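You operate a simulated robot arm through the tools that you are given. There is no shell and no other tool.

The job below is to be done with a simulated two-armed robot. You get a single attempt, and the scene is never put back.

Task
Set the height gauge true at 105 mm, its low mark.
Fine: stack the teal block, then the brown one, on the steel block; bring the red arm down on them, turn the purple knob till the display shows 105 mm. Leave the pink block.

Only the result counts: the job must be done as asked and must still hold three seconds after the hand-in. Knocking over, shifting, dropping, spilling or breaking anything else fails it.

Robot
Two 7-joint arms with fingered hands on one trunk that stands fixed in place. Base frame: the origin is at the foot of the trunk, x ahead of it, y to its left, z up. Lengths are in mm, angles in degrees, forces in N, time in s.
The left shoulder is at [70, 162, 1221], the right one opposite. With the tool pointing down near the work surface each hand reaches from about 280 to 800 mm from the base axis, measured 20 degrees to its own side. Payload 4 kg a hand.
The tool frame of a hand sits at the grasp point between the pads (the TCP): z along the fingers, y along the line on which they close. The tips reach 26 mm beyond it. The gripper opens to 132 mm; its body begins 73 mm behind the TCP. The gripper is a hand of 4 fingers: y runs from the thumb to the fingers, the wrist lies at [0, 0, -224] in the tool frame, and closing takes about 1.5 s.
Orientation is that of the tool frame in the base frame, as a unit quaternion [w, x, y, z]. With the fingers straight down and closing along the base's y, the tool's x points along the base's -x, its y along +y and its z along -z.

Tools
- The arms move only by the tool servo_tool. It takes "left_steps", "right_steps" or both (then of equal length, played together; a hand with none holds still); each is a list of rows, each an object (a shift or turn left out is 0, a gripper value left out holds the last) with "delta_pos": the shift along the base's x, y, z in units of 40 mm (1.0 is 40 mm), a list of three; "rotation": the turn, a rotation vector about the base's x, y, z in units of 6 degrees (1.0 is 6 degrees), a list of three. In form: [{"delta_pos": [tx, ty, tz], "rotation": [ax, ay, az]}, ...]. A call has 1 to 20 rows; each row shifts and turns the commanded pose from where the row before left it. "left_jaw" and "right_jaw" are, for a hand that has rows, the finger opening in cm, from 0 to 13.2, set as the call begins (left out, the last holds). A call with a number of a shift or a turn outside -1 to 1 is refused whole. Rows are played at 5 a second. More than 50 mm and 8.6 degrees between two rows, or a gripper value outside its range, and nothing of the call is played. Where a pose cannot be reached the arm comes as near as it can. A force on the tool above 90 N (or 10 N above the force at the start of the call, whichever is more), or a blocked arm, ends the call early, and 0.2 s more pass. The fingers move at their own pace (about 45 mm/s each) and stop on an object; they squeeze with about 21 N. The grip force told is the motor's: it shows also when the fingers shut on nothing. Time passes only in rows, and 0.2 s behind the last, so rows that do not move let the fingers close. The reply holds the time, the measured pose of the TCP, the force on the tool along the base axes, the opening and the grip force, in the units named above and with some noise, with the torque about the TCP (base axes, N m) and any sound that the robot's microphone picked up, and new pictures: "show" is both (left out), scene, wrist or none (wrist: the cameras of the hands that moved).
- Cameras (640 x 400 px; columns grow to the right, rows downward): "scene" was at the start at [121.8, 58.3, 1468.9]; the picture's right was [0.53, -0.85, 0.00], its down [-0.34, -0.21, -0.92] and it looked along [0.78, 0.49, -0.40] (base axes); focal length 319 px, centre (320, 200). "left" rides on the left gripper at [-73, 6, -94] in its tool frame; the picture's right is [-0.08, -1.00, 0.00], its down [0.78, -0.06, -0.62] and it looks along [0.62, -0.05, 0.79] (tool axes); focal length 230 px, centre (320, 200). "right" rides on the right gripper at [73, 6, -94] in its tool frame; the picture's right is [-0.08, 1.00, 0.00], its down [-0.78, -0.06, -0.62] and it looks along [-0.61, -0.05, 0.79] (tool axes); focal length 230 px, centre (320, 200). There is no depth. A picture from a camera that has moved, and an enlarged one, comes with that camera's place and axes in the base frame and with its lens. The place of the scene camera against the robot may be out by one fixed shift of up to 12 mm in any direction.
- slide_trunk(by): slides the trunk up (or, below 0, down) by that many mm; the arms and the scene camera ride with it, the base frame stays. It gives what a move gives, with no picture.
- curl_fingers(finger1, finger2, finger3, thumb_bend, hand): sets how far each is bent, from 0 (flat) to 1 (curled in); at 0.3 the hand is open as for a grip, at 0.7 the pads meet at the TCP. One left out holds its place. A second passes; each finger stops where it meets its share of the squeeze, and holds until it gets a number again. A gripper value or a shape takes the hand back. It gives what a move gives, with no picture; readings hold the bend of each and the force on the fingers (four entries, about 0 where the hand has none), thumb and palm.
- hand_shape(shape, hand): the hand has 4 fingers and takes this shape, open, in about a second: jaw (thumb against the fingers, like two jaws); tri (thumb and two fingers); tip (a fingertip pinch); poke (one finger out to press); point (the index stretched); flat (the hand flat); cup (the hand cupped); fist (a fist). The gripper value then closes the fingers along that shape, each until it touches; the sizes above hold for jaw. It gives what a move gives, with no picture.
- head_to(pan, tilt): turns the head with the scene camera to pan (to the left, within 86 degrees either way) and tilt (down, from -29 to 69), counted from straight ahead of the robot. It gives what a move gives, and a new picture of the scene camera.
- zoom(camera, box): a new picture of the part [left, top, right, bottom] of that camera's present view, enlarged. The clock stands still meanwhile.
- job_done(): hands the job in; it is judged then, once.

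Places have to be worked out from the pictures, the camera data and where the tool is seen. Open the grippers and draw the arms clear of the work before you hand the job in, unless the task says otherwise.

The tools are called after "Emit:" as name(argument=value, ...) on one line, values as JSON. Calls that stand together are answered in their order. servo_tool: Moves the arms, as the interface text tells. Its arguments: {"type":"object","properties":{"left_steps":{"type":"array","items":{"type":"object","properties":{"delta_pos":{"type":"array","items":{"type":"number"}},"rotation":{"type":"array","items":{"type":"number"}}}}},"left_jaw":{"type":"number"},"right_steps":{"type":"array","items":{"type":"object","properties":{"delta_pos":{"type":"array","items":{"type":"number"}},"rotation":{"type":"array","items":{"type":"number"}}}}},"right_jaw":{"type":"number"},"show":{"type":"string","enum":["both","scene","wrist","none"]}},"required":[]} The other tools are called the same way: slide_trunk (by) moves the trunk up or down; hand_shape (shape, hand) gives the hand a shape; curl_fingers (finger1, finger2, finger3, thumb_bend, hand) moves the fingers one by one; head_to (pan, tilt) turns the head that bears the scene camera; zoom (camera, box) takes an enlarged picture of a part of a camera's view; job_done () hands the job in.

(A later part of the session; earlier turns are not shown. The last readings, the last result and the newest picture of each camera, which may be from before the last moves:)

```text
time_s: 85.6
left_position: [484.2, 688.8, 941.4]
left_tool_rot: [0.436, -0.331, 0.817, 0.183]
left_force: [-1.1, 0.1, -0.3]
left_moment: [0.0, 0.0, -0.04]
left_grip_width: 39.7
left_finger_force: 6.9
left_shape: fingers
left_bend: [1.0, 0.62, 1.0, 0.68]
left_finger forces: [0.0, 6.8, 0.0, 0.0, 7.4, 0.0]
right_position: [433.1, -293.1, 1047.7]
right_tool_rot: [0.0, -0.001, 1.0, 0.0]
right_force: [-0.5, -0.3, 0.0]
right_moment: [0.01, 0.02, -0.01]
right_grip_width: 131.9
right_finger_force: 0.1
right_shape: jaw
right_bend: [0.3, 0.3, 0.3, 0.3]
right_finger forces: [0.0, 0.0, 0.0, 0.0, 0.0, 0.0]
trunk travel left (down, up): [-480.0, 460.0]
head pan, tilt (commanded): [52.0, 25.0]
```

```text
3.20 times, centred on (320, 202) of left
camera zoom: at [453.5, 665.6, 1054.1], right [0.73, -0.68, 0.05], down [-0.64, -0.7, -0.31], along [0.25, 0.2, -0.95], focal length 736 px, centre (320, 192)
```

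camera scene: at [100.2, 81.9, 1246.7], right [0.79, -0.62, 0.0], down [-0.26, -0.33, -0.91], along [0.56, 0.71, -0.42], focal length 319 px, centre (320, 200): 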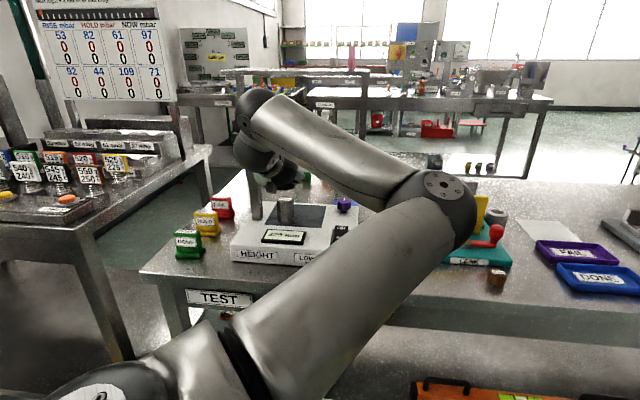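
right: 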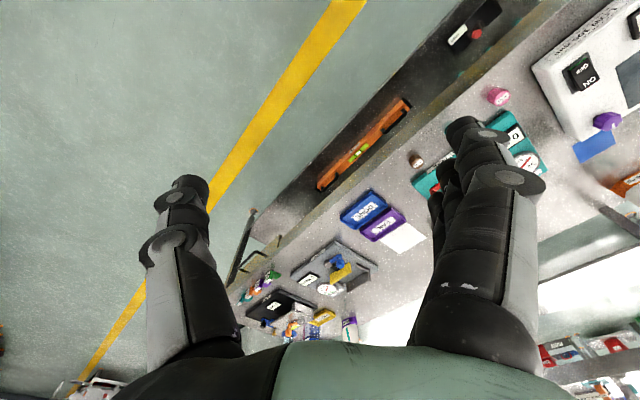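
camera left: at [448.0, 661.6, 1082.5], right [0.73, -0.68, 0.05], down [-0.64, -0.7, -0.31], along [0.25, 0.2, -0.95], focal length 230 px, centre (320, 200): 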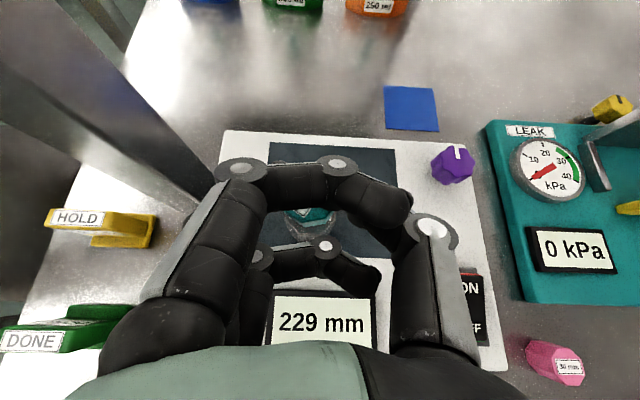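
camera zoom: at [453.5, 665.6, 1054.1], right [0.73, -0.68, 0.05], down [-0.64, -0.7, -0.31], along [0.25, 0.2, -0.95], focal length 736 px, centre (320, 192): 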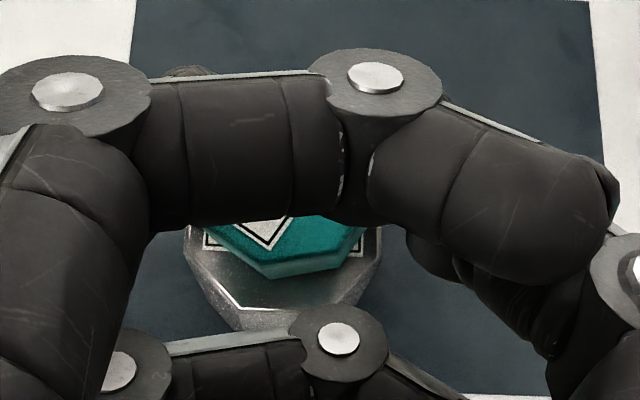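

No contact yet; I continue lowering 1.5 mm at a time.

Emit:
servo_tool(left_steps=[{"delta_pos": [0, 0, -0.05]}, {"delta_pos": [0, 0, -0.05]}, {"delta_pos": [0, 0, 0]}], show="none")

Emit:
servo_tool(left_steps=[{"delta_pos": [0, 0, -0.04]}, {"delta_pos": [0, 0, 0]}], show="none")

Emit:
zoom(camera="left", box=[220, 140, 420, 265])

```text
time_s: 86.4
left_position: [484.2, 689.0, 937.1]
left_tool_rot: [0.437, -0.33, 0.817, 0.183]
left_force: [0.5, 0.1, -1.3]
left_moment: [-0.01, -0.03, -0.03]
left_grip_width: 39.7
left_finger_force: 7.5
left_shape: fingers
left_bend: [1.0, 0.62, 1.0, 0.68]
left_finger forces: [0.1, 6.8, 0.0, 0.0, 7.5, 0.1]
right_position: [433.0, -292.2, 1047.2]
right_tool_rot: [0.0, 0.0, 1.0, -0.001]
right_force: [0.3, -0.1, 0.2]
right_moment: [0.0, 0.03, 0.02]
right_grip_width: 131.9
right_finger_force: 0.1
right_shape: jaw
right_bend: [0.3, 0.3, 0.3, 0.3]
right_finger forces: [0.1, 0.1, 0.0, 0.0, 0.0, 0.1]
trunk travel left (down, up): [-480.0, 460.0]
head pan, tilt (commanded): [52.0, 25.0]
```

```text
time_s: 87.0
left_position: [483.9, 690.2, 935.5]
left_tool_rot: [0.437, -0.331, 0.816, 0.184]
left_force: [0.7, 0.6, 0.4]
left_moment: [0.0, -0.05, -0.01]
left_grip_width: 39.6
left_finger_force: 6.9
left_shape: fingers
left_bend: [1.0, 0.62, 1.0, 0.68]
left_finger forces: [0.0, 7.0, 0.0, 0.1, 7.6, 0.0]
right_position: [431.7, -292.7, 1047.7]
right_tool_rot: [0.0, 0.0, 1.0, 0.002]
right_force: [0.1, -0.1, 0.9]
right_moment: [0.0, 0.01, 0.02]
right_grip_width: 131.9
right_finger_force: 0.1
right_shape: jaw
right_bend: [0.3, 0.3, 0.3, 0.3]
right_finger forces: [0.0, 0.0, 0.0, 0.1, 0.1, 0.0]
trunk travel left (down, up): [-480.0, 460.0]
head pan, tilt (commanded): [52.0, 25.0]
```

```text
3.20 times, centred on (320, 202) of left
camera zoom: at [452.9, 665.9, 1048.0], right [0.73, -0.68, 0.05], down [-0.64, -0.7, -0.32], along [0.25, 0.2, -0.95], focal length 736 px, centre (320, 192)
```

zoom: 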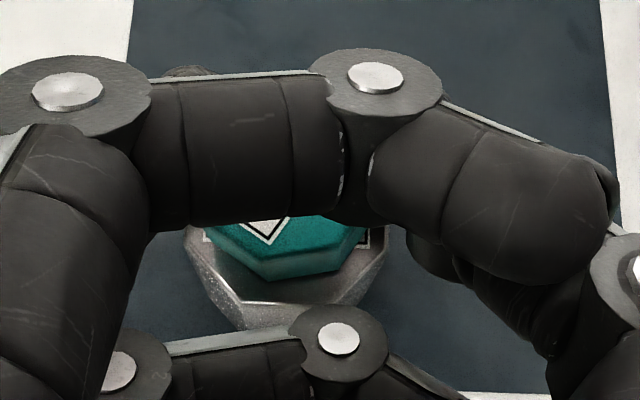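

Force z has shifted slightly upward, likely first contact. I lower another 1.5 mm to confirm.

Emit:
servo_tool(left_steps=[{"delta_pos": [0, 0, -0.04]}, {"delta_pos": [0, 0, 0]}], show="none")

Emit:
zoom(camera="left", box=[220, 140, 420, 265])

Emit:
zoom(camera="scene", box=[250, 160, 330, 230])

```text
time_s: 87.6
left_position: [483.5, 689.0, 934.4]
left_tool_rot: [0.437, -0.329, 0.817, 0.182]
left_force: [1.5, 0.6, 1.6]
left_moment: [0.04, -0.05, -0.02]
left_grip_width: 39.9
left_finger_force: 7.5
left_shape: fingers
left_bend: [1.0, 0.62, 1.0, 0.68]
left_finger forces: [0.0, 7.1, 0.0, 0.1, 7.8, 0.0]
right_position: [433.9, -292.8, 1048.4]
right_tool_rot: [-0.001, 0.0, 1.0, 0.001]
right_force: [0.0, -0.6, 0.2]
right_moment: [0.02, 0.01, -0.01]
right_grip_width: 132.0
right_finger_force: 0.0
right_shape: jaw
right_bend: [0.3, 0.3, 0.3, 0.3]
right_finger forces: [0.0, 0.0, 0.1, 0.1, 0.1, 0.0]
trunk travel left (down, up): [-480.0, 460.0]
head pan, tilt (commanded): [52.0, 25.0]
```

```text
3.20 times, centred on (320, 202) of left
camera zoom: at [452.6, 665.6, 1047.0], right [0.73, -0.68, 0.05], down [-0.64, -0.7, -0.32], along [0.25, 0.2, -0.95], focal length 736 px, centre (320, 192)
```

zoom: 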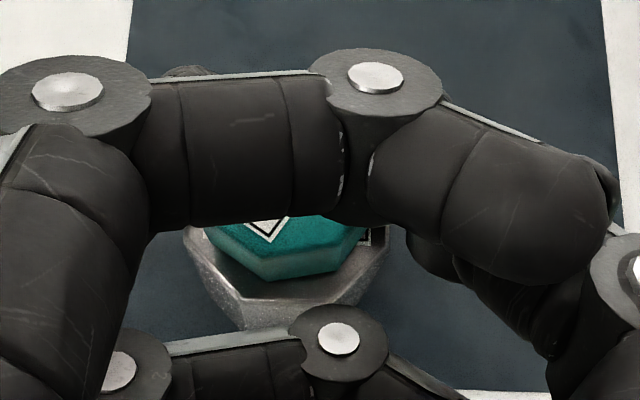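

```text
5.71 times, centred on (290, 195) of scene
camera zoom: at [100.0, 81.6, 1246.7], right [0.79, -0.62, 0.0], down [-0.26, -0.33, -0.91], along [0.56, 0.71, -0.42], focal length 1821 px, centre (491, 229)
```

zoom: 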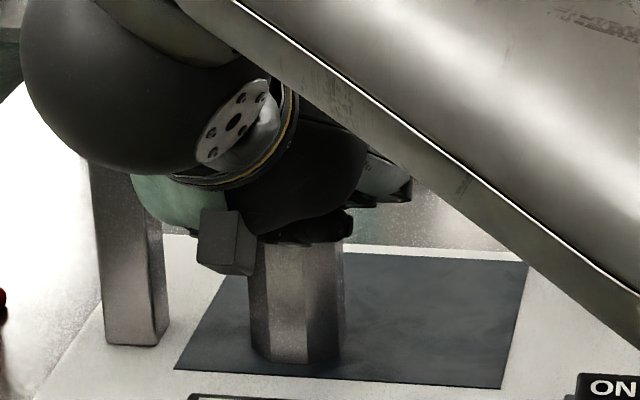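

Contact is about 3 N and the block is levelling out. One more 1 mm press to seat it flat.

Emit:
servo_tool(left_steps=[{"delta_pos": [0, 0, -0.03]}, {"delta_pos": [0, 0, 0]}, {"delta_pos": [0, 0, 0]}], show="none")

Emit:
zoom(camera="left", box=[220, 140, 420, 265])

```text
time_s: 88.4
left_position: [484.1, 688.8, 932.5]
left_tool_rot: [0.437, -0.33, 0.817, 0.183]
left_force: [0.5, 1.0, 3.6]
left_moment: [0.08, 0.02, 0.03]
left_grip_width: 39.9
left_finger_force: 7.2
left_shape: fingers
left_bend: [1.0, 0.62, 1.0, 0.68]
left_finger forces: [0.0, 7.4, 0.1, 0.0, 7.4, 0.0]
right_position: [433.4, -292.3, 1047.4]
right_tool_rot: [0.0, 0.0, 1.0, 0.002]
right_force: [-0.2, 0.3, -0.3]
right_moment: [0.05, 0.02, 0.01]
right_grip_width: 131.9
right_finger_force: 0.1
right_shape: jaw
right_bend: [0.3, 0.3, 0.3, 0.3]
right_finger forces: [0.1, 0.1, 0.1, 0.1, 0.0, 0.0]
trunk travel left (down, up): [-480.0, 460.0]
head pan, tilt (commanded): [52.0, 25.0]
```

```text
3.20 times, centred on (320, 202) of left
camera zoom: at [452.7, 665.0, 1046.1], right [0.73, -0.68, 0.05], down [-0.64, -0.7, -0.32], along [0.25, 0.2, -0.95], focal length 736 px, centre (320, 192)
```

zoom: 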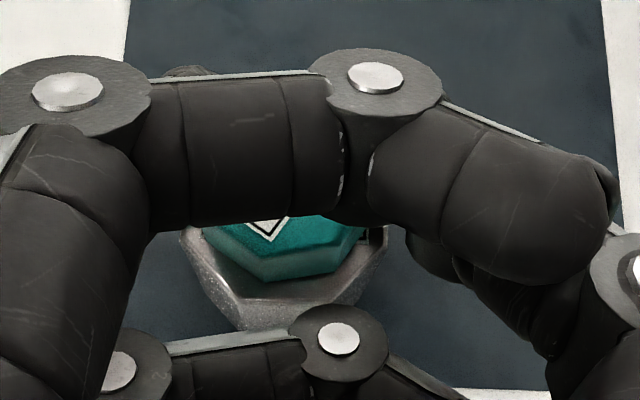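

The block is seated with about 5 N. I open thumb and finger a little to release it.

Emit:
curl_fingers(hand="left", finger2=0.57, thumb_bend=0.62)

Emit:
zoom(camera="left", box=[220, 140, 420, 265])

```text
time_s: 89.4
left_position: [484.1, 688.6, 932.9]
left_tool_rot: [0.436, -0.331, 0.817, 0.183]
left_force: [0.5, -0.1, -0.3]
left_moment: [0.02, -0.03, 0.02]
left_grip_width: 41.7
left_finger_force: 0.1
left_shape: fingers
left_bend: [1.0, 0.56, 1.0, 0.62]
left_finger forces: [0.1, 0.1, 0.0, 0.1, 0.0, 0.1]
right_position: [433.4, -291.8, 1047.3]
right_tool_rot: [0.0, 0.0, 1.0, 0.001]
right_force: [-0.1, 0.0, 0.7]
right_moment: [0.02, 0.02, -0.03]
right_grip_width: 132.1
right_finger_force: 0.0
right_shape: jaw
right_bend: [0.3, 0.3, 0.3, 0.3]
right_finger forces: [0.0, 0.1, 0.0, 0.1, 0.0, 0.1]
trunk travel left (down, up): [-480.0, 460.0]
head pan, tilt (commanded): [52.0, 25.0]
```

```text
3.20 times, centred on (320, 202) of left
camera zoom: at [453.0, 665.2, 1045.7], right [0.73, -0.68, 0.05], down [-0.64, -0.7, -0.32], along [0.25, 0.2, -0.95], focal length 736 px, centre (320, 192)
```

zoom: 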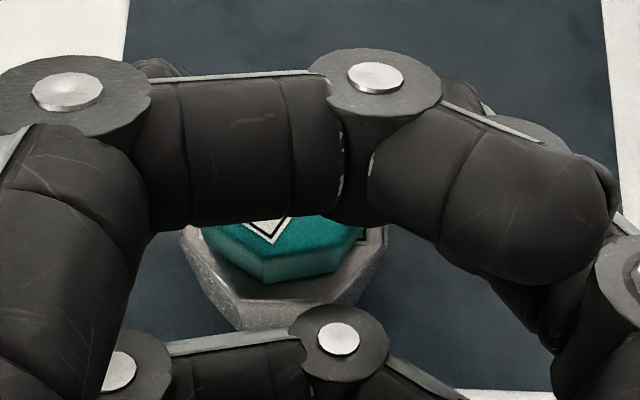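

The block is released and sitting on the steel block. I open a bit more and back straight out along the heading.

Emit:
curl_fingers(hand="left", finger2=0.52, thumb_bend=0.55)

Emit:
servo_tool(left_steps=[{"delta_pos": [-0.15, -0.15, 0.02]}, {"delta_pos": [-0.3, -0.3, 0.02]}, {"delta_pos": [-0.4, -0.4, 0.05]}, {"delta_pos": [-0.4, -0.4, 0.05]}, {"delta_pos": [-0.4, -0.4, 0.05]}, {"delta_pos": [0, 0, 0]}], show="both")

```text
time_s: 90.4
left_position: [483.8, 688.4, 932.1]
left_tool_rot: [0.436, -0.331, 0.816, 0.183]
left_force: [0.3, 0.2, 0.8]
left_moment: [0.01, 0.0, -0.02]
left_grip_width: 44.8
left_finger_force: 0.1
left_shape: fingers
left_bend: [1.0, 0.52, 1.0, 0.55]
left_finger forces: [0.0, 0.0, 0.0, 0.0, 0.0, 0.0]
right_position: [433.4, -293.1, 1046.7]
right_tool_rot: [0.0, 0.0, 1.0, 0.001]
right_force: [0.7, -0.4, -0.6]
right_moment: [0.03, -0.02, -0.02]
right_grip_width: 131.7
right_finger_force: 0.0
right_shape: jaw
right_bend: [0.3, 0.3, 0.3, 0.3]
right_finger forces: [0.1, 0.0, 0.0, 0.1, 0.0, 0.0]
trunk travel left (down, up): [-480.0, 460.0]
head pan, tilt (commanded): [52.0, 25.0]
```

```text
time_s: 91.8
left_position: [418.6, 622.8, 938.4]
left_tool_rot: [0.436, -0.331, 0.816, 0.184]
left_force: [0.0, 0.5, -0.1]
left_moment: [0.02, -0.02, 0.02]
left_grip_width: 44.6
left_finger_force: 0.0
left_shape: fingers
left_bend: [1.0, 0.52, 1.0, 0.55]
left_finger forces: [0.0, 0.1, 0.1, 0.0, 0.0, 0.1]
right_position: [433.0, -294.6, 1046.8]
right_tool_rot: [-0.001, -0.001, 1.0, 0.0]
right_force: [0.2, 0.1, -0.2]
right_moment: [-0.04, 0.03, -0.04]
right_grip_width: 132.0
right_finger_force: 0.1
right_shape: jaw
right_bend: [0.3, 0.3, 0.3, 0.3]
right_finger forces: [0.0, 0.0, 0.0, 0.1, 0.0, 0.0]
trunk travel left (down, up): [-480.0, 460.0]
head pan, tilt (commanded): [52.0, 25.0]
camera scene: at [100.6, 82.2, 1246.6], right [0.79, -0.62, 0.0], down [-0.26, -0.33, -0.91], along [0.56, 0.71, -0.42], focal length 319 px, centre (320, 200)
camera left: at [387.6, 599.1, 1052.0], right [0.73, -0.68, 0.05], down [-0.64, -0.7, -0.31], along [0.25, 0.2, -0.95], focal length 230 px, centre (320, 200)
```

scene: 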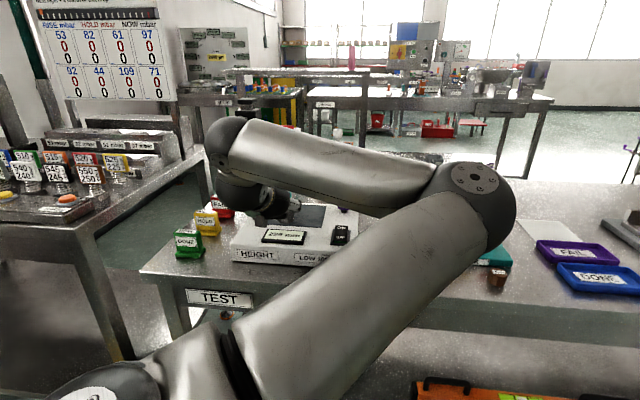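
left: 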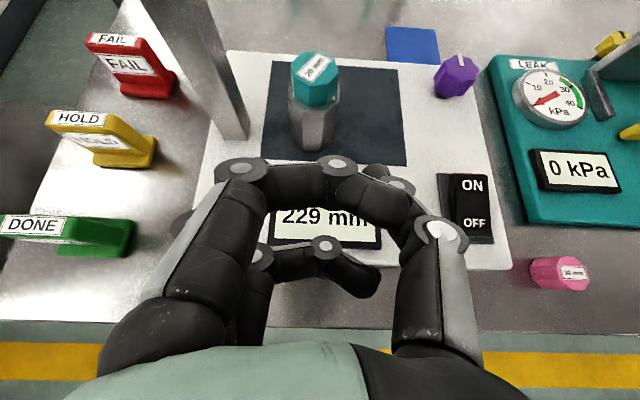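

The teal block stands on the steel block. I zoom to confirm it is flat and centred and measure its position.

Emit:
zoom(camera="left", box=[250, 30, 390, 160])

```text
3.08 times, centred on (320, 95) of left
camera zoom: at [387.6, 599.1, 1052.0], right [0.73, -0.68, 0.05], down [-0.64, -0.7, -0.31], along [0.25, 0.2, -0.95], focal length 708 px, centre (320, 523)
```

zoom: 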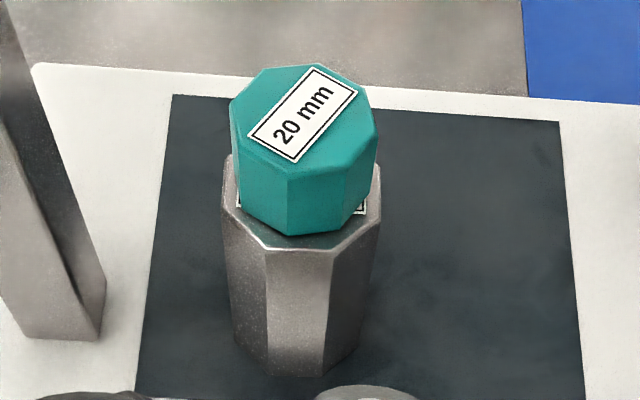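

The teal block sits flat and centred. Now for the brown block: I back off up and away, turning the heading right in stages with the trunk still high.

Emit:
servo_tool(left_steps=[{"delta_pos": [-0.3, -0.3, 0.3]}, {"delta_pos": [0, -0.2, 0.6], "rotation": [0, 0, -0.6]}, {"delta_pos": [0.1, -0.2, 0.7], "rotation": [0, 0, -0.8]}, {"delta_pos": [0.2, -0.2, 0.7], "rotation": [0, 0, -0.8]}, {"delta_pos": [0.3, -0.2, 0.7], "rotation": [0, 0, -0.8]}, {"delta_pos": [0.3, -0.2, 0.7], "rotation": [0, 0, -0.8]}, {"delta_pos": [0.3, -0.2, 0.7], "rotation": [0, 0, -0.8]}, {"delta_pos": [0.3, -0.2, 0.7], "rotation": [0, 0, -0.8]}, {"delta_pos": [0.3, -0.2, 0.6], "rotation": [0, 0, -0.8]}, {"delta_pos": [0.3, -0.2, 0.6], "rotation": [0, 0, -0.8]}, {"delta_pos": [0.3, -0.2, 0.3], "rotation": [0, 0, -0.8]}, {"delta_pos": [0.3, -0.2, 0], "rotation": [0, 0, -0.8]}, {"delta_pos": [0, 0, 0]}], show="scene")

```text
time_s: 94.6
left_position: [514.4, 522.2, 1204.5]
left_tool_rot: [0.474, 0.058, 0.878, -0.025]
left_force: [0.1, 0.1, -0.5]
left_moment: [0.01, -0.04, 0.01]
left_grip_width: 45.0
left_finger_force: 0.2
left_shape: fingers
left_bend: [1.0, 0.52, 1.0, 0.55]
left_finger forces: [0.1, 0.0, 0.1, 0.1, 0.0, 0.1]
right_position: [434.0, -293.1, 1047.1]
right_tool_rot: [0.0, 0.0, 1.0, 0.001]
right_force: [-0.3, 0.2, 0.4]
right_moment: [0.05, 0.03, 0.02]
right_grip_width: 131.8
right_finger_force: 0.1
right_shape: jaw
right_bend: [0.3, 0.3, 0.3, 0.3]
right_finger forces: [0.1, 0.0, 0.0, 0.0, 0.0, 0.0]
trunk travel left (down, up): [-480.0, 460.0]
head pan, tilt (commanded): [52.0, 25.0]
camera scene: at [99.7, 81.3, 1246.8], right [0.79, -0.62, 0.0], down [-0.26, -0.33, -0.91], along [0.56, 0.71, -0.42], focal length 319 px, centre (320, 200)
```

scene: 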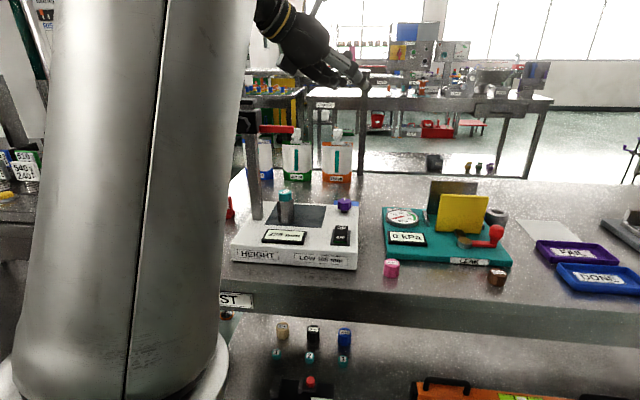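

The posture is good and the gauge is in plain view. I zoom to inspect the carriage, arm and stack from here.

Emit:
zoom(camera="scene", box=[220, 90, 370, 280])

Emit:
zoom(camera="scene", box=[235, 90, 315, 150])

```text
2.11 times, centred on (295, 185) of scene
camera zoom: at [99.7, 81.3, 1246.8], right [0.79, -0.62, 0.0], down [-0.26, -0.33, -0.91], along [0.56, 0.71, -0.42], focal length 671 px, centre (373, 232)
```

zoom: 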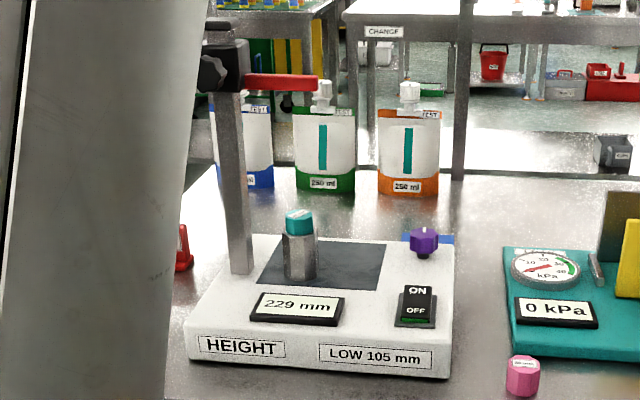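

```text
6.67 times, centred on (275, 120) of scene
camera zoom: at [99.7, 81.3, 1246.8], right [0.79, -0.62, 0.0], down [-0.26, -0.33, -0.91], along [0.56, 0.71, -0.42], focal length 2124 px, centre (620, 733)
```

zoom: 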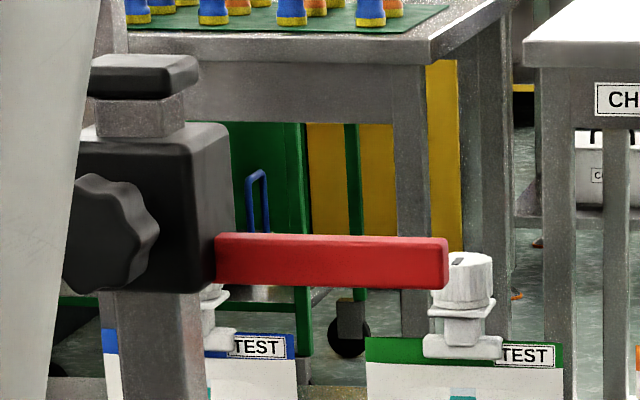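

The column passes through the black carriage, with a cap on top; the red arm is free above the stack. Now I head for the brown block: lower the trunk part way, move right, and lower the rest.

Emit:
slide_trunk(by=-170)

Emit:
servo_tool(left_steps=[{"delta_pos": [0.5, -0.6, 0], "rotation": [0, 0, -0.1]}, {"delta_pos": [0.5, -0.6, 0], "rotation": [0, 0, -0.1]}, {"delta_pos": [0.5, -0.6, 0], "rotation": [0, 0, -0.1]}, {"delta_pos": [0.5, -0.6, 0], "rotation": [0, 0, -0.1]}, {"delta_pos": [0.5, -0.6, 0], "rotation": [0, 0, -0.2]}, {"delta_pos": [0.5, -0.6, 0], "rotation": [0, 0, -0.2]}, {"delta_pos": [0, 0, 0]}], show="none")

Emit:
slide_trunk(by=-140)

Emit:
head_to(pan=25, tilt=15)

```text
time_s: 96.5
left_position: [515.9, 522.4, 1033.1]
left_tool_rot: [0.473, 0.058, 0.879, -0.026]
left_force: [0.2, 0.2, -0.3]
left_moment: [0.02, 0.01, -0.01]
left_grip_width: 44.9
left_finger_force: 0.1
left_shape: fingers
left_bend: [1.0, 0.52, 1.0, 0.55]
left_finger forces: [0.0, 0.1, 0.0, 0.0, 0.0, 0.0]
right_position: [432.2, -291.9, 876.5]
right_tool_rot: [0.0, 0.0, 1.0, 0.001]
right_force: [-0.1, 0.0, -0.4]
right_moment: [0.01, -0.03, 0.02]
right_grip_width: 131.9
right_finger_force: 0.0
right_shape: jaw
right_bend: [0.3, 0.3, 0.3, 0.3]
right_finger forces: [0.1, 0.0, 0.0, 0.1, 0.0, 0.1]
trunk travel left (down, up): [-310.0, 630.0]
head pan, tilt (commanded): [52.0, 25.0]
```

```text
time_s: 98.1
left_position: [633.1, 379.8, 1033.0]
left_tool_rot: [0.472, 0.094, 0.876, -0.044]
left_force: [-0.2, -0.4, -0.1]
left_moment: [0.0, 0.0, 0.01]
left_grip_width: 44.8
left_finger_force: 0.0
left_shape: fingers
left_bend: [1.0, 0.52, 1.0, 0.55]
left_finger forces: [0.0, 0.0, 0.0, 0.0, 0.0, 0.1]
right_position: [432.9, -293.1, 877.0]
right_tool_rot: [0.0, 0.0, 1.0, -0.001]
right_force: [-0.4, 0.3, 0.3]
right_moment: [-0.02, 0.02, 0.01]
right_grip_width: 131.7
right_finger_force: 0.0
right_shape: jaw
right_bend: [0.3, 0.3, 0.3, 0.3]
right_finger forces: [0.0, 0.1, 0.0, 0.0, 0.1, 0.0]
trunk travel left (down, up): [-310.0, 630.0]
head pan, tilt (commanded): [52.0, 25.0]
```

```text
time_s: 99.8
left_position: [634.4, 380.1, 893.5]
left_tool_rot: [0.471, 0.094, 0.876, -0.044]
left_force: [0.7, 0.8, -0.1]
left_moment: [0.0, -0.02, -0.04]
left_grip_width: 45.0
left_finger_force: 0.1
left_shape: fingers
left_bend: [1.0, 0.52, 1.0, 0.55]
left_finger forces: [0.1, 0.0, 0.0, 0.0, 0.1, 0.0]
right_position: [433.8, -292.4, 737.5]
right_tool_rot: [0.0, 0.0, 1.0, 0.0]
right_force: [0.5, 0.6, 0.4]
right_moment: [0.01, -0.02, 0.0]
right_grip_width: 132.2
right_finger_force: 0.1
right_shape: jaw
right_bend: [0.3, 0.3, 0.3, 0.3]
right_finger forces: [0.0, 0.1, 0.1, 0.1, 0.1, 0.0]
trunk travel left (down, up): [-170.0, 770.0]
head pan, tilt (commanded): [52.0, 25.0]
```

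```text
time_s: 100.7
left_position: [634.7, 380.0, 893.3]
left_tool_rot: [0.471, 0.094, 0.876, -0.044]
left_force: [-0.3, -0.3, -1.1]
left_moment: [-0.01, 0.01, 0.0]
left_grip_width: 44.9
left_finger_force: 0.0
left_shape: fingers
left_bend: [1.0, 0.52, 1.0, 0.55]
left_finger forces: [0.0, 0.0, 0.0, 0.0, 0.0, 0.0]
right_position: [433.8, -292.7, 737.2]
right_tool_rot: [0.0, 0.0, 1.0, 0.001]
right_force: [-1.1, -0.8, 0.0]
right_moment: [-0.01, 0.03, 0.0]
right_grip_width: 132.1
right_finger_force: 0.1
right_shape: jaw
right_bend: [0.3, 0.3, 0.3, 0.3]
right_finger forces: [0.0, 0.1, 0.0, 0.1, 0.1, 0.0]
trunk travel left (down, up): [-170.0, 770.0]
head pan, tilt (commanded): [25.0, 15.0]
camera scene: at [127.9, 48.7, 952.9], right [0.42, -0.91, 0.0], down [-0.23, -0.11, -0.97], along [0.87, 0.41, -0.26], focal length 319 px, centre (320, 200)
```

scene: 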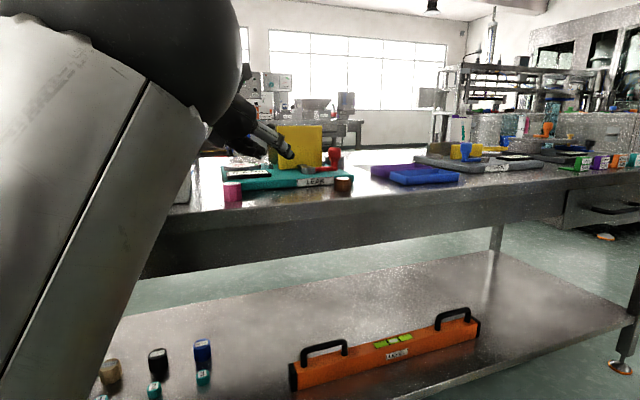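

I move toward the brown block, turning the heading to about -20°, and take a view to re-measure it.

Emit:
servo_tool(left_steps=[{"delta_pos": [0.33, -0.45, 0], "rotation": [0, 0, -0.28]}, {"delta_pos": [0.33, -0.45, 0], "rotation": [0, 0, -0.28]}, {"delta_pos": [0.33, -0.45, 0], "rotation": [0, 0, -0.28]}, {"delta_pos": [0.33, -0.45, 0], "rotation": [0, 0, -0.28]}, {"delta_pos": [0.33, -0.45, 0], "rotation": [0, 0, -0.28]}, {"delta_pos": [0, 0, 0]}, {"delta_pos": [0, 0, 0]}], show="both")

Emit:
zoom(camera="left", box=[240, 110, 440, 235])

```text
time_s: 102.3
left_position: [701.1, 287.8, 891.9]
left_tool_rot: [0.466, 0.159, 0.867, -0.079]
left_force: [1.0, 0.1, -0.3]
left_moment: [0.0, -0.01, 0.01]
left_grip_width: 44.8
left_finger_force: 0.1
left_shape: fingers
left_bend: [1.0, 0.52, 1.0, 0.55]
left_finger forces: [0.0, 0.0, 0.0, 0.0, 0.0, 0.1]
right_position: [433.5, -292.5, 737.3]
right_tool_rot: [0.0, 0.0, 1.0, 0.0]
right_force: [0.2, -0.5, -0.2]
right_moment: [0.02, -0.03, -0.02]
right_grip_width: 131.9
right_finger_force: 0.0
right_shape: jaw
right_bend: [0.3, 0.3, 0.3, 0.3]
right_finger forces: [0.0, 0.0, 0.1, 0.0, 0.0, 0.0]
trunk travel left (down, up): [-170.0, 770.0]
head pan, tilt (commanded): [25.0, 15.0]
camera scene: at [127.9, 48.6, 952.9], right [0.42, -0.91, 0.0], down [-0.23, -0.11, -0.97], along [0.88, 0.41, -0.26], focal length 319 px, centre (320, 200)
camera left: at [665.6, 303.6, 1006.2], right [-0.31, -0.95, 0.05], down [-0.91, 0.28, -0.31], along [0.28, -0.15, -0.95], focal length 230 px, centre (320, 200)
```

scene: 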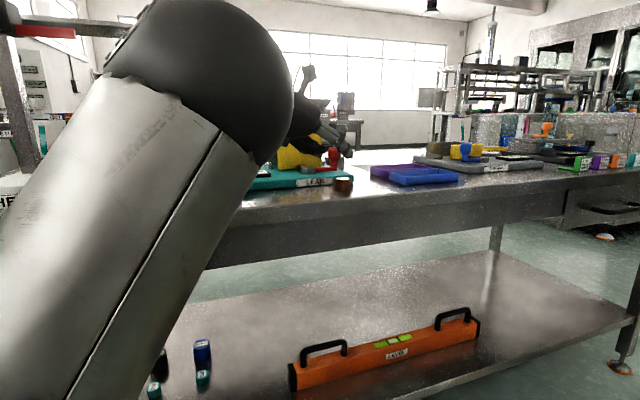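
left: 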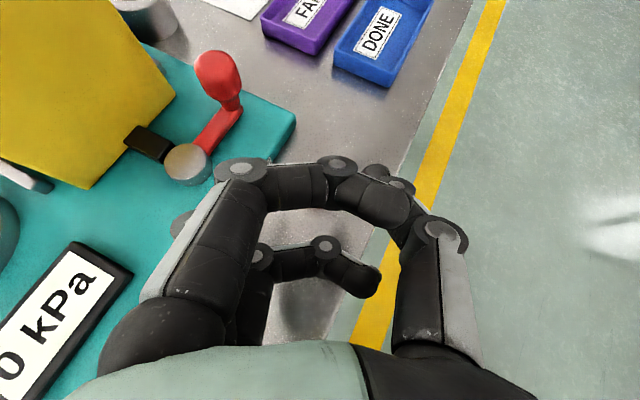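

```text
3.20 times, centred on (340, 172) of left
camera zoom: at [665.6, 303.6, 1006.2], right [-0.31, -0.95, 0.05], down [-0.91, 0.28, -0.31], along [0.28, -0.15, -0.95], focal length 736 px, centre (256, 288)
```

zoom: 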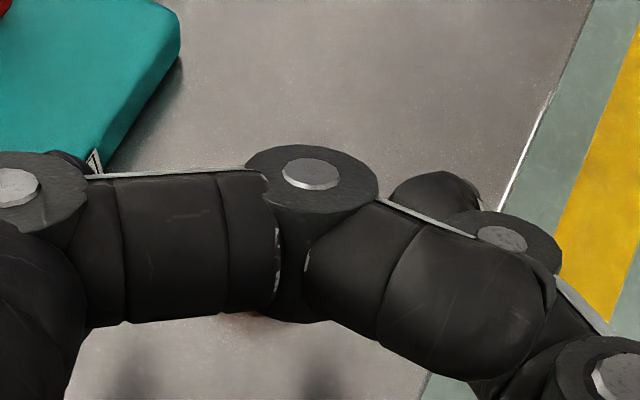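

The brown block is hidden just behind the curled finger, as intended. I move to the pre-pick point using its triangulated position (737.5, 265.5) and lower partly.

Emit:
servo_tool(left_steps=[{"delta_pos": [0.21, -0.18, 0]}, {"delta_pos": [0.21, -0.18, 0]}, {"delta_pos": [0.2, -0.18, 0]}, {"delta_pos": [0, 0, -0.5]}, {"delta_pos": [0, 0, -0.5]}, {"delta_pos": [0, 0, 0]}], show="none")

Emit:
zoom(camera="left", box=[220, 130, 420, 255])

Emit:
zoom(camera="scene", box=[260, 120, 400, 220])

```text
time_s: 103.7
left_position: [726.3, 266.8, 852.7]
left_tool_rot: [0.466, 0.159, 0.867, -0.079]
left_force: [0.0, -0.4, 0.3]
left_moment: [0.01, 0.0, 0.0]
left_grip_width: 44.6
left_finger_force: 0.0
left_shape: fingers
left_bend: [1.0, 0.52, 1.0, 0.55]
left_finger forces: [0.0, 0.1, 0.0, 0.0, 0.0, 0.1]
right_position: [433.1, -293.3, 738.0]
right_tool_rot: [0.001, -0.001, 1.0, 0.001]
right_force: [0.0, -0.2, -0.2]
right_moment: [-0.01, 0.0, 0.01]
right_grip_width: 131.6
right_finger_force: 0.0
right_shape: jaw
right_bend: [0.3, 0.3, 0.3, 0.3]
right_finger forces: [0.0, 0.0, 0.0, 0.0, 0.0, 0.0]
trunk travel left (down, up): [-170.0, 770.0]
head pan, tilt (commanded): [25.0, 15.0]
```

```text
3.20 times, centred on (320, 192) of left
camera zoom: at [690.4, 283.8, 965.8], right [-0.31, -0.95, 0.05], down [-0.91, 0.28, -0.31], along [0.28, -0.15, -0.95], focal length 736 px, centre (320, 224)
```

zoom: 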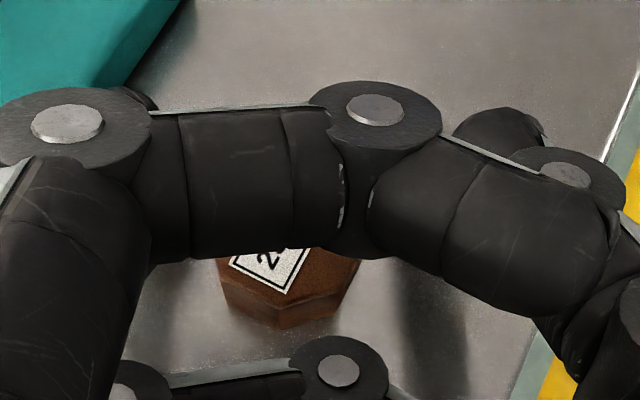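

```text
4.00 times, centred on (330, 170) of scene
camera zoom: at [127.9, 48.6, 953.0], right [0.42, -0.91, 0.0], down [-0.23, -0.11, -0.97], along [0.88, 0.41, -0.26], focal length 1275 px, centre (280, 320)
```

zoom: 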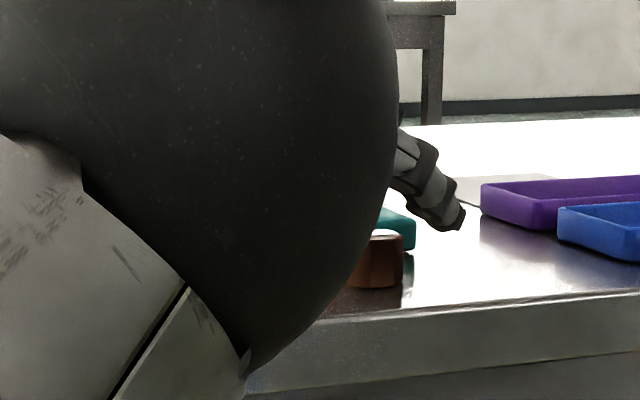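

The brown block is well placed between the fingers. I lower to the grip height in decreasing steps.

Emit:
servo_tool(left_steps=[{"delta_pos": [0, 0, -0.3]}, {"delta_pos": [0, 0, -0.2]}, {"delta_pos": [0, 0, -0.12]}, {"delta_pos": [0, 0, -0.08]}, {"delta_pos": [0, 0, 0]}], show="none")

Emit:
zoom(camera="left", box=[220, 130, 420, 255])

```text
time_s: 104.9
left_position: [726.6, 268.1, 825.3]
left_tool_rot: [0.467, 0.158, 0.866, -0.079]
left_force: [0.9, -0.7, 0.2]
left_moment: [0.03, 0.01, 0.0]
left_grip_width: 45.0
left_finger_force: 0.1
left_shape: fingers
left_bend: [1.0, 0.52, 1.0, 0.55]
left_finger forces: [0.1, 0.0, 0.0, 0.1, 0.1, 0.1]
right_position: [433.3, -293.2, 738.2]
right_tool_rot: [0.0, 0.0, 1.0, 0.001]
right_force: [-0.6, -1.2, 0.7]
right_moment: [-0.04, -0.01, 0.0]
right_grip_width: 132.0
right_finger_force: 0.1
right_shape: jaw
right_bend: [0.3, 0.3, 0.3, 0.3]
right_finger forces: [0.0, 0.0, 0.0, 0.0, 0.1, 0.0]
trunk travel left (down, up): [-170.0, 770.0]
head pan, tilt (commanded): [25.0, 15.0]
```

```text
3.20 times, centred on (320, 192) of left
camera zoom: at [691.6, 284.7, 938.2], right [-0.31, -0.95, 0.05], down [-0.91, 0.28, -0.32], along [0.28, -0.15, -0.95], focal length 736 px, centre (320, 224)
```

zoom: 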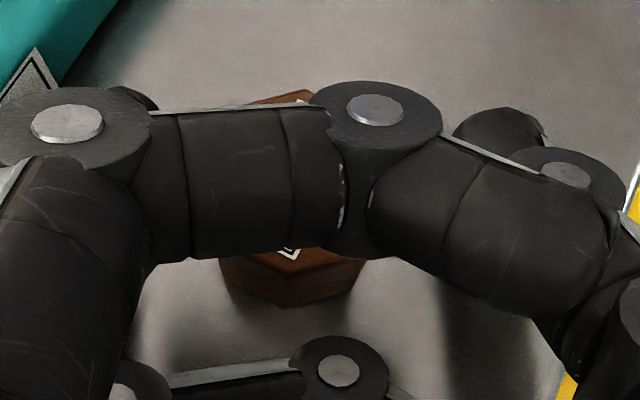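

No contact with the bench and the block is centred between the tips. I close on it.

Emit:
curl_fingers(hand="left", finger2=0.72, thumb_bend=0.72)

Emit:
zoom(camera="left", box=[220, 130, 420, 255])

```text
time_s: 105.9
left_position: [725.5, 267.3, 824.7]
left_tool_rot: [0.467, 0.158, 0.867, -0.079]
left_force: [-0.6, -0.6, 0.9]
left_moment: [0.02, 0.02, -0.01]
left_grip_width: 39.5
left_finger_force: 6.8
left_shape: fingers
left_bend: [1.0, 0.61, 1.0, 0.68]
left_finger forces: [0.1, 6.9, 0.1, 0.0, 7.3, 0.1]
right_position: [433.2, -292.5, 736.0]
right_tool_rot: [0.0, 0.0, 1.0, 0.001]
right_force: [-0.4, 0.5, -1.0]
right_moment: [-0.01, 0.01, 0.04]
right_grip_width: 132.1
right_finger_force: 0.1
right_shape: jaw
right_bend: [0.3, 0.3, 0.3, 0.3]
right_finger forces: [0.1, 0.1, 0.0, 0.0, 0.0, 0.0]
trunk travel left (down, up): [-170.0, 770.0]
head pan, tilt (commanded): [25.0, 15.0]
```

```text
3.20 times, centred on (320, 192) of left
camera zoom: at [691.7, 284.7, 938.2], right [-0.31, -0.95, 0.05], down [-0.91, 0.28, -0.31], along [0.28, -0.15, -0.95], focal length 736 px, centre (320, 224)
```

zoom: 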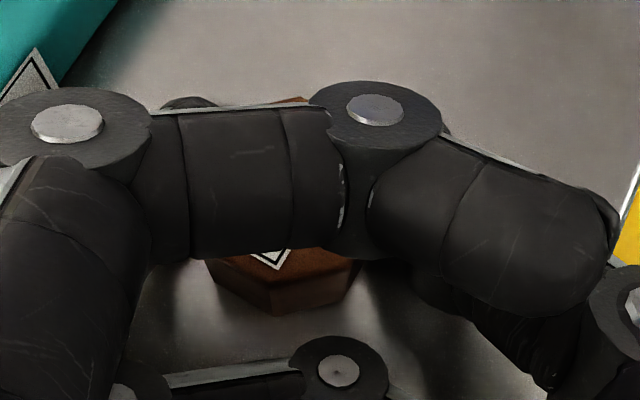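

Gripped: finger 2 at 6.9 N and thumb at 7.3 N. I lift gently and check the block follows.

Emit:
servo_tool(left_steps=[{"delta_pos": [0, 0, 0.2]}, {"delta_pos": [0, 0, 0.3]}, {"delta_pos": [0, 0, 0.4]}, {"delta_pos": [0, 0, 0]}], show="none")

Emit:
zoom(camera="left", box=[220, 130, 420, 255])

Emit:
zoom(camera="scene", box=[260, 120, 400, 220])

```text
time_s: 106.9
left_position: [725.2, 268.7, 862.7]
left_tool_rot: [0.466, 0.158, 0.867, -0.079]
left_force: [-0.7, -1.0, 0.0]
left_moment: [0.0, 0.0, -0.03]
left_grip_width: 39.5
left_finger_force: 6.6
left_shape: fingers
left_bend: [1.0, 0.61, 1.0, 0.68]
left_finger forces: [0.1, 7.2, 0.0, 0.1, 7.1, 0.1]
right_position: [432.8, -293.5, 737.8]
right_tool_rot: [0.0, 0.0, 1.0, 0.0]
right_force: [0.5, 0.7, -0.5]
right_moment: [-0.01, -0.05, 0.0]
right_grip_width: 131.9
right_finger_force: 0.1
right_shape: jaw
right_bend: [0.3, 0.3, 0.3, 0.3]
right_finger forces: [0.0, 0.0, 0.0, 0.0, 0.1, 0.0]
trunk travel left (down, up): [-170.0, 770.0]
head pan, tilt (commanded): [25.0, 15.0]
```

```text
3.20 times, centred on (320, 192) of left
camera zoom: at [690.6, 285.1, 975.1], right [-0.31, -0.95, 0.05], down [-0.91, 0.28, -0.31], along [0.28, -0.15, -0.95], focal length 736 px, centre (320, 224)
```

zoom: 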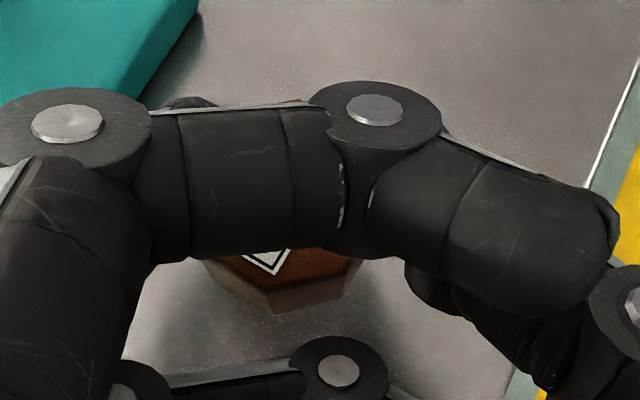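

```text
4.00 times, centred on (330, 170) of scene
camera zoom: at [128.1, 48.7, 952.9], right [0.42, -0.91, 0.0], down [-0.23, -0.11, -0.97], along [0.88, 0.41, -0.26], focal length 1275 px, centre (280, 320)
```

zoom: 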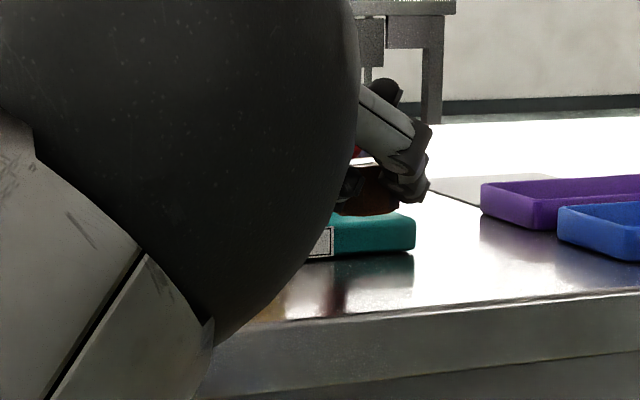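

The brown block is held and level. I retrace the same safe path: back left, up with the trunk, and across toward the gauge.

Emit:
servo_tool(left_steps=[{"delta_pos": [-0.2, 0.18, 0.25]}, {"delta_pos": [-0.2, 0.18, 0.25]}, {"delta_pos": [-0.2, 0.18, 0.25]}, {"delta_pos": [-0.33, 0.45, 0], "rotation": [0, 0, 0.28]}, {"delta_pos": [-0.33, 0.45, 0], "rotation": [0, 0, 0.28]}, {"delta_pos": [-0.33, 0.45, 0], "rotation": [0, 0, 0.28]}, {"delta_pos": [-0.33, 0.45, 0], "rotation": [0, 0, 0.28]}, {"delta_pos": [-0.33, 0.45, 0], "rotation": [0, 0, 0.28]}, {"delta_pos": [0, 0, 0]}], show="none")

Emit:
slide_trunk(by=140)

Emit:
servo_tool(left_steps=[{"delta_pos": [-0.4, 0.48, 0], "rotation": [0, 0, 0.1]}, {"delta_pos": [-0.4, 0.48, 0], "rotation": [0, 0, 0.1]}, {"delta_pos": [-0.4, 0.48, 0], "rotation": [0, 0, 0.1]}, {"delta_pos": [-0.4, 0.48, 0], "rotation": [0, 0, 0.1]}, {"delta_pos": [-0.4, 0.48, 0], "rotation": [0, 0, 0.1]}, {"delta_pos": [-0.4, 0.48, 0], "rotation": [0, 0, 0.1]}, {"delta_pos": [-0.4, 0.48, 0], "rotation": [0, 0, 0.1]}, {"delta_pos": [0, 0, 0]}], show="none")

Emit:
slide_trunk(by=170)

```text
time_s: 108.9
left_position: [633.1, 380.4, 890.4]
left_tool_rot: [0.472, 0.095, 0.875, -0.045]
left_force: [0.3, 0.4, -1.4]
left_moment: [-0.01, -0.01, -0.02]
left_grip_width: 39.6
left_finger_force: 7.3
left_shape: fingers
left_bend: [1.0, 0.61, 1.0, 0.69]
left_finger forces: [0.0, 7.1, 0.0, 0.0, 7.1, 0.0]
right_position: [433.1, -293.1, 737.5]
right_tool_rot: [0.0, 0.001, 1.0, 0.0]
right_force: [0.4, 1.2, -0.6]
right_moment: [-0.03, 0.0, 0.04]
right_grip_width: 131.9
right_finger_force: 0.1
right_shape: jaw
right_bend: [0.3, 0.3, 0.3, 0.3]
right_finger forces: [0.0, 0.0, 0.0, 0.0, 0.1, 0.0]
trunk travel left (down, up): [-170.0, 770.0]
head pan, tilt (commanded): [25.0, 15.0]
```

```text
time_s: 110.6
left_position: [636.9, 380.2, 1030.6]
left_tool_rot: [0.471, 0.094, 0.876, -0.044]
left_force: [0.3, -0.6, -1.6]
left_moment: [0.02, -0.01, -0.03]
left_grip_width: 39.7
left_finger_force: 6.6
left_shape: fingers
left_bend: [1.0, 0.61, 1.0, 0.69]
left_finger forces: [0.0, 6.9, 0.0, 0.1, 7.2, 0.0]
right_position: [433.4, -293.6, 876.1]
right_tool_rot: [0.0, 0.0, 1.0, 0.001]
right_force: [0.5, -0.4, -0.7]
right_moment: [0.02, 0.01, 0.02]
right_grip_width: 132.0
right_finger_force: 0.1
right_shape: jaw
right_bend: [0.3, 0.3, 0.3, 0.3]
right_finger forces: [0.0, 0.1, 0.0, 0.0, 0.1, 0.0]
trunk travel left (down, up): [-310.0, 630.0]
head pan, tilt (commanded): [25.0, 15.0]
```

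```text
time_s: 112.4
left_position: [520.0, 513.8, 1029.4]
left_tool_rot: [0.473, 0.063, 0.879, -0.027]
left_force: [-0.1, 0.5, -1.3]
left_moment: [0.03, 0.01, -0.01]
left_grip_width: 39.8
left_finger_force: 7.0
left_shape: fingers
left_bend: [1.0, 0.61, 1.0, 0.69]
left_finger forces: [0.0, 7.0, 0.1, 0.0, 7.0, 0.0]
right_position: [433.5, -293.5, 876.9]
right_tool_rot: [0.0, 0.0, 1.0, 0.001]
right_force: [-0.3, -0.3, -0.8]
right_moment: [0.01, 0.02, 0.03]
right_grip_width: 131.7
right_finger_force: 0.0
right_shape: jaw
right_bend: [0.3, 0.3, 0.3, 0.3]
right_finger forces: [0.1, 0.1, 0.0, 0.0, 0.0, 0.0]
trunk travel left (down, up): [-310.0, 630.0]
head pan, tilt (commanded): [25.0, 15.0]
```

```text
time_s: 114.3
left_position: [520.0, 515.9, 1199.4]
left_tool_rot: [0.473, 0.062, 0.879, -0.028]
left_force: [-0.8, -0.8, -0.8]
left_moment: [0.02, 0.01, 0.01]
left_grip_width: 39.7
left_finger_force: 7.0
left_shape: fingers
left_bend: [1.0, 0.61, 1.0, 0.69]
left_finger forces: [0.0, 6.9, 0.0, 0.1, 7.1, 0.0]
right_position: [433.4, -292.4, 1047.1]
right_tool_rot: [-0.001, 0.0, 1.0, 0.0]
right_force: [-0.6, -0.9, 0.9]
right_moment: [-0.01, -0.04, 0.0]
right_grip_width: 131.8
right_finger_force: 0.1
right_shape: jaw
right_bend: [0.3, 0.3, 0.3, 0.3]
right_finger forces: [0.1, 0.0, 0.1, 0.0, 0.0, 0.0]
trunk travel left (down, up): [-480.0, 460.0]
head pan, tilt (commanded): [25.0, 15.0]
```

All steady with the block still held. Now I swing to the approach point in front of the stack, heading 45°.

Emit:
servo_tool(left_steps=[{"delta_pos": [-0.15, 0.2, -0.4], "rotation": [0, 0, 0.728]}, {"delta_pos": [-0.2, 0.23, -0.42], "rotation": [0, 0, 0.728]}, {"delta_pos": [-0.2, 0.23, -0.42], "rotation": [0, 0, 0.728]}, {"delta_pos": [-0.2, 0.23, -0.42], "rotation": [0, 0, 0.728]}, {"delta_pos": [-0.2, 0.23, -0.42], "rotation": [0, 0, 0.728]}, {"delta_pos": [-0.2, 0.23, -0.42], "rotation": [0, 0, 0.728]}, {"delta_pos": [-0.2, 0.23, -0.42], "rotation": [0, 0, 0.728]}, {"delta_pos": [-0.2, 0.23, -0.42], "rotation": [0, 0, 0.728]}, {"delta_pos": [-0.22, 0.25, -0.42], "rotation": [0, 0, 0.728]}, {"delta_pos": [-0.22, 0.25, -0.42], "rotation": [0, 0, 0.728]}, {"delta_pos": [-0.22, 0.25, -0.42], "rotation": [0, 0, 0.728]}, {"delta_pos": [-0.22, 0.25, -0.4], "rotation": [0, 0, 0.728]}, {"delta_pos": [0, 0, 0]}, {"delta_pos": [0, 0, 0]}], show="wrist")

```text
time_s: 117.3
left_position: [423.2, 626.4, 997.5]
left_tool_rot: [0.436, -0.332, 0.816, 0.184]
left_force: [0.9, -0.6, -0.9]
left_moment: [0.03, 0.02, 0.02]
left_grip_width: 39.4
left_finger_force: 7.1
left_shape: fingers
left_bend: [1.0, 0.61, 1.0, 0.69]
left_finger forces: [0.1, 6.8, 0.0, 0.0, 6.8, 0.0]
right_position: [433.3, -292.4, 1047.7]
right_tool_rot: [0.0, 0.0, 1.0, 0.0]
right_force: [0.4, -0.1, -0.4]
right_moment: [0.01, -0.02, -0.01]
right_grip_width: 132.2
right_finger_force: 0.0
right_shape: jaw
right_bend: [0.3, 0.3, 0.3, 0.3]
right_finger forces: [0.0, 0.1, 0.0, 0.0, 0.0, 0.0]
trunk travel left (down, up): [-480.0, 460.0]
head pan, tilt (commanded): [25.0, 15.0]
camera left: at [392.2, 602.2, 1111.3], right [0.73, -0.68, 0.05], down [-0.63, -0.71, -0.31], along [0.25, 0.2, -0.95], focal length 230 px, centre (320, 200)
```

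left: 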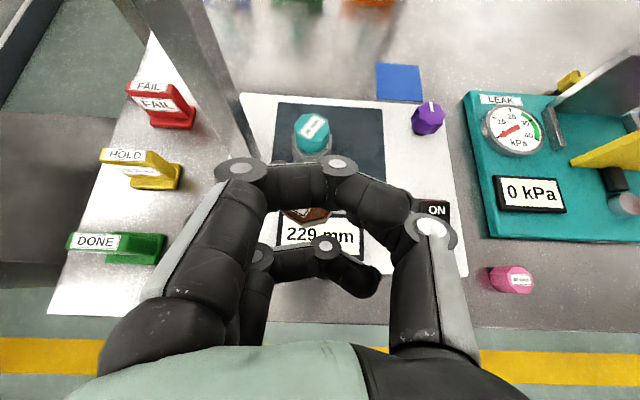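

I zoom in to measure the brown block in the hand relative to the teal block ahead.

Emit:
zoom(camera="left", box=[220, 90, 420, 255])

```text
2.42 times, centred on (320, 172) of left
camera zoom: at [392.2, 602.2, 1111.3], right [0.73, -0.68, 0.05], down [-0.63, -0.71, -0.31], along [0.25, 0.2, -0.95], focal length 558 px, centre (320, 267)
```

zoom: 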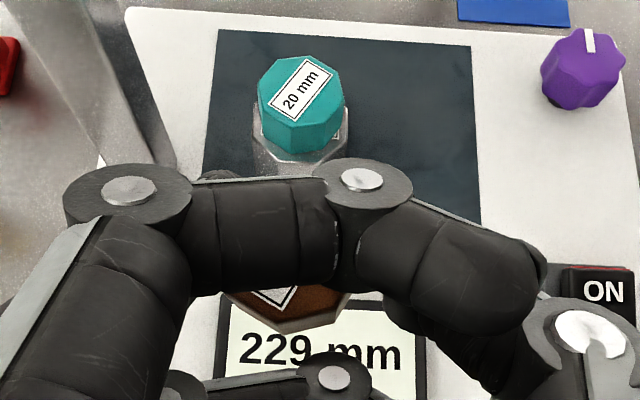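

The brown block sits in the hand much as the teal did, so the same TCP (about 484, 688) should centre it. I advance to about 20 mm above the teal block.

Emit:
servo_tool(left_steps=[{"delta_pos": [0.25, 0.25, -0.08]}, {"delta_pos": [0.25, 0.25, -0.08]}, {"delta_pos": [0.25, 0.25, -0.08]}, {"delta_pos": [0.25, 0.25, -0.08]}, {"delta_pos": [0.25, 0.25, -0.08]}, {"delta_pos": [0.25, 0.25, -0.08]}, {"delta_pos": [0, 0, 0]}, {"delta_pos": [0, 0, 0]}], show="none")

Emit:
zoom(camera="left", box=[220, 140, 420, 265])

```text
time_s: 119.1
left_position: [483.1, 687.5, 980.1]
left_tool_rot: [0.436, -0.331, 0.816, 0.183]
left_force: [-0.1, -0.1, -0.9]
left_moment: [-0.03, 0.02, 0.02]
left_grip_width: 39.3
left_finger_force: 6.6
left_shape: fingers
left_bend: [1.0, 0.61, 1.0, 0.69]
left_finger forces: [0.0, 6.7, 0.1, 0.0, 6.8, 0.1]
right_position: [433.6, -293.0, 1047.4]
right_tool_rot: [0.001, 0.0, 1.0, 0.0]
right_force: [-0.2, 0.5, -0.1]
right_moment: [0.01, -0.04, -0.01]
right_grip_width: 131.9
right_finger_force: 0.0
right_shape: jaw
right_bend: [0.3, 0.3, 0.3, 0.3]
right_finger forces: [0.0, 0.1, 0.1, 0.0, 0.1, 0.0]
trunk travel left (down, up): [-480.0, 460.0]
head pan, tilt (commanded): [25.0, 15.0]
```

```text
3.20 times, centred on (320, 202) of left
camera zoom: at [452.3, 663.7, 1093.0], right [0.73, -0.68, 0.05], down [-0.63, -0.71, -0.31], along [0.25, 0.2, -0.95], focal length 736 px, centre (320, 192)
```

zoom: 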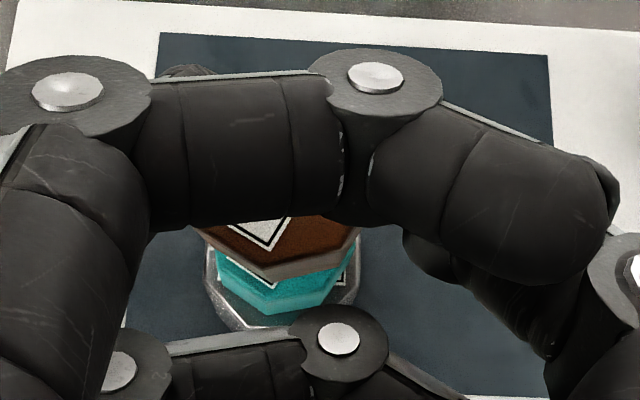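

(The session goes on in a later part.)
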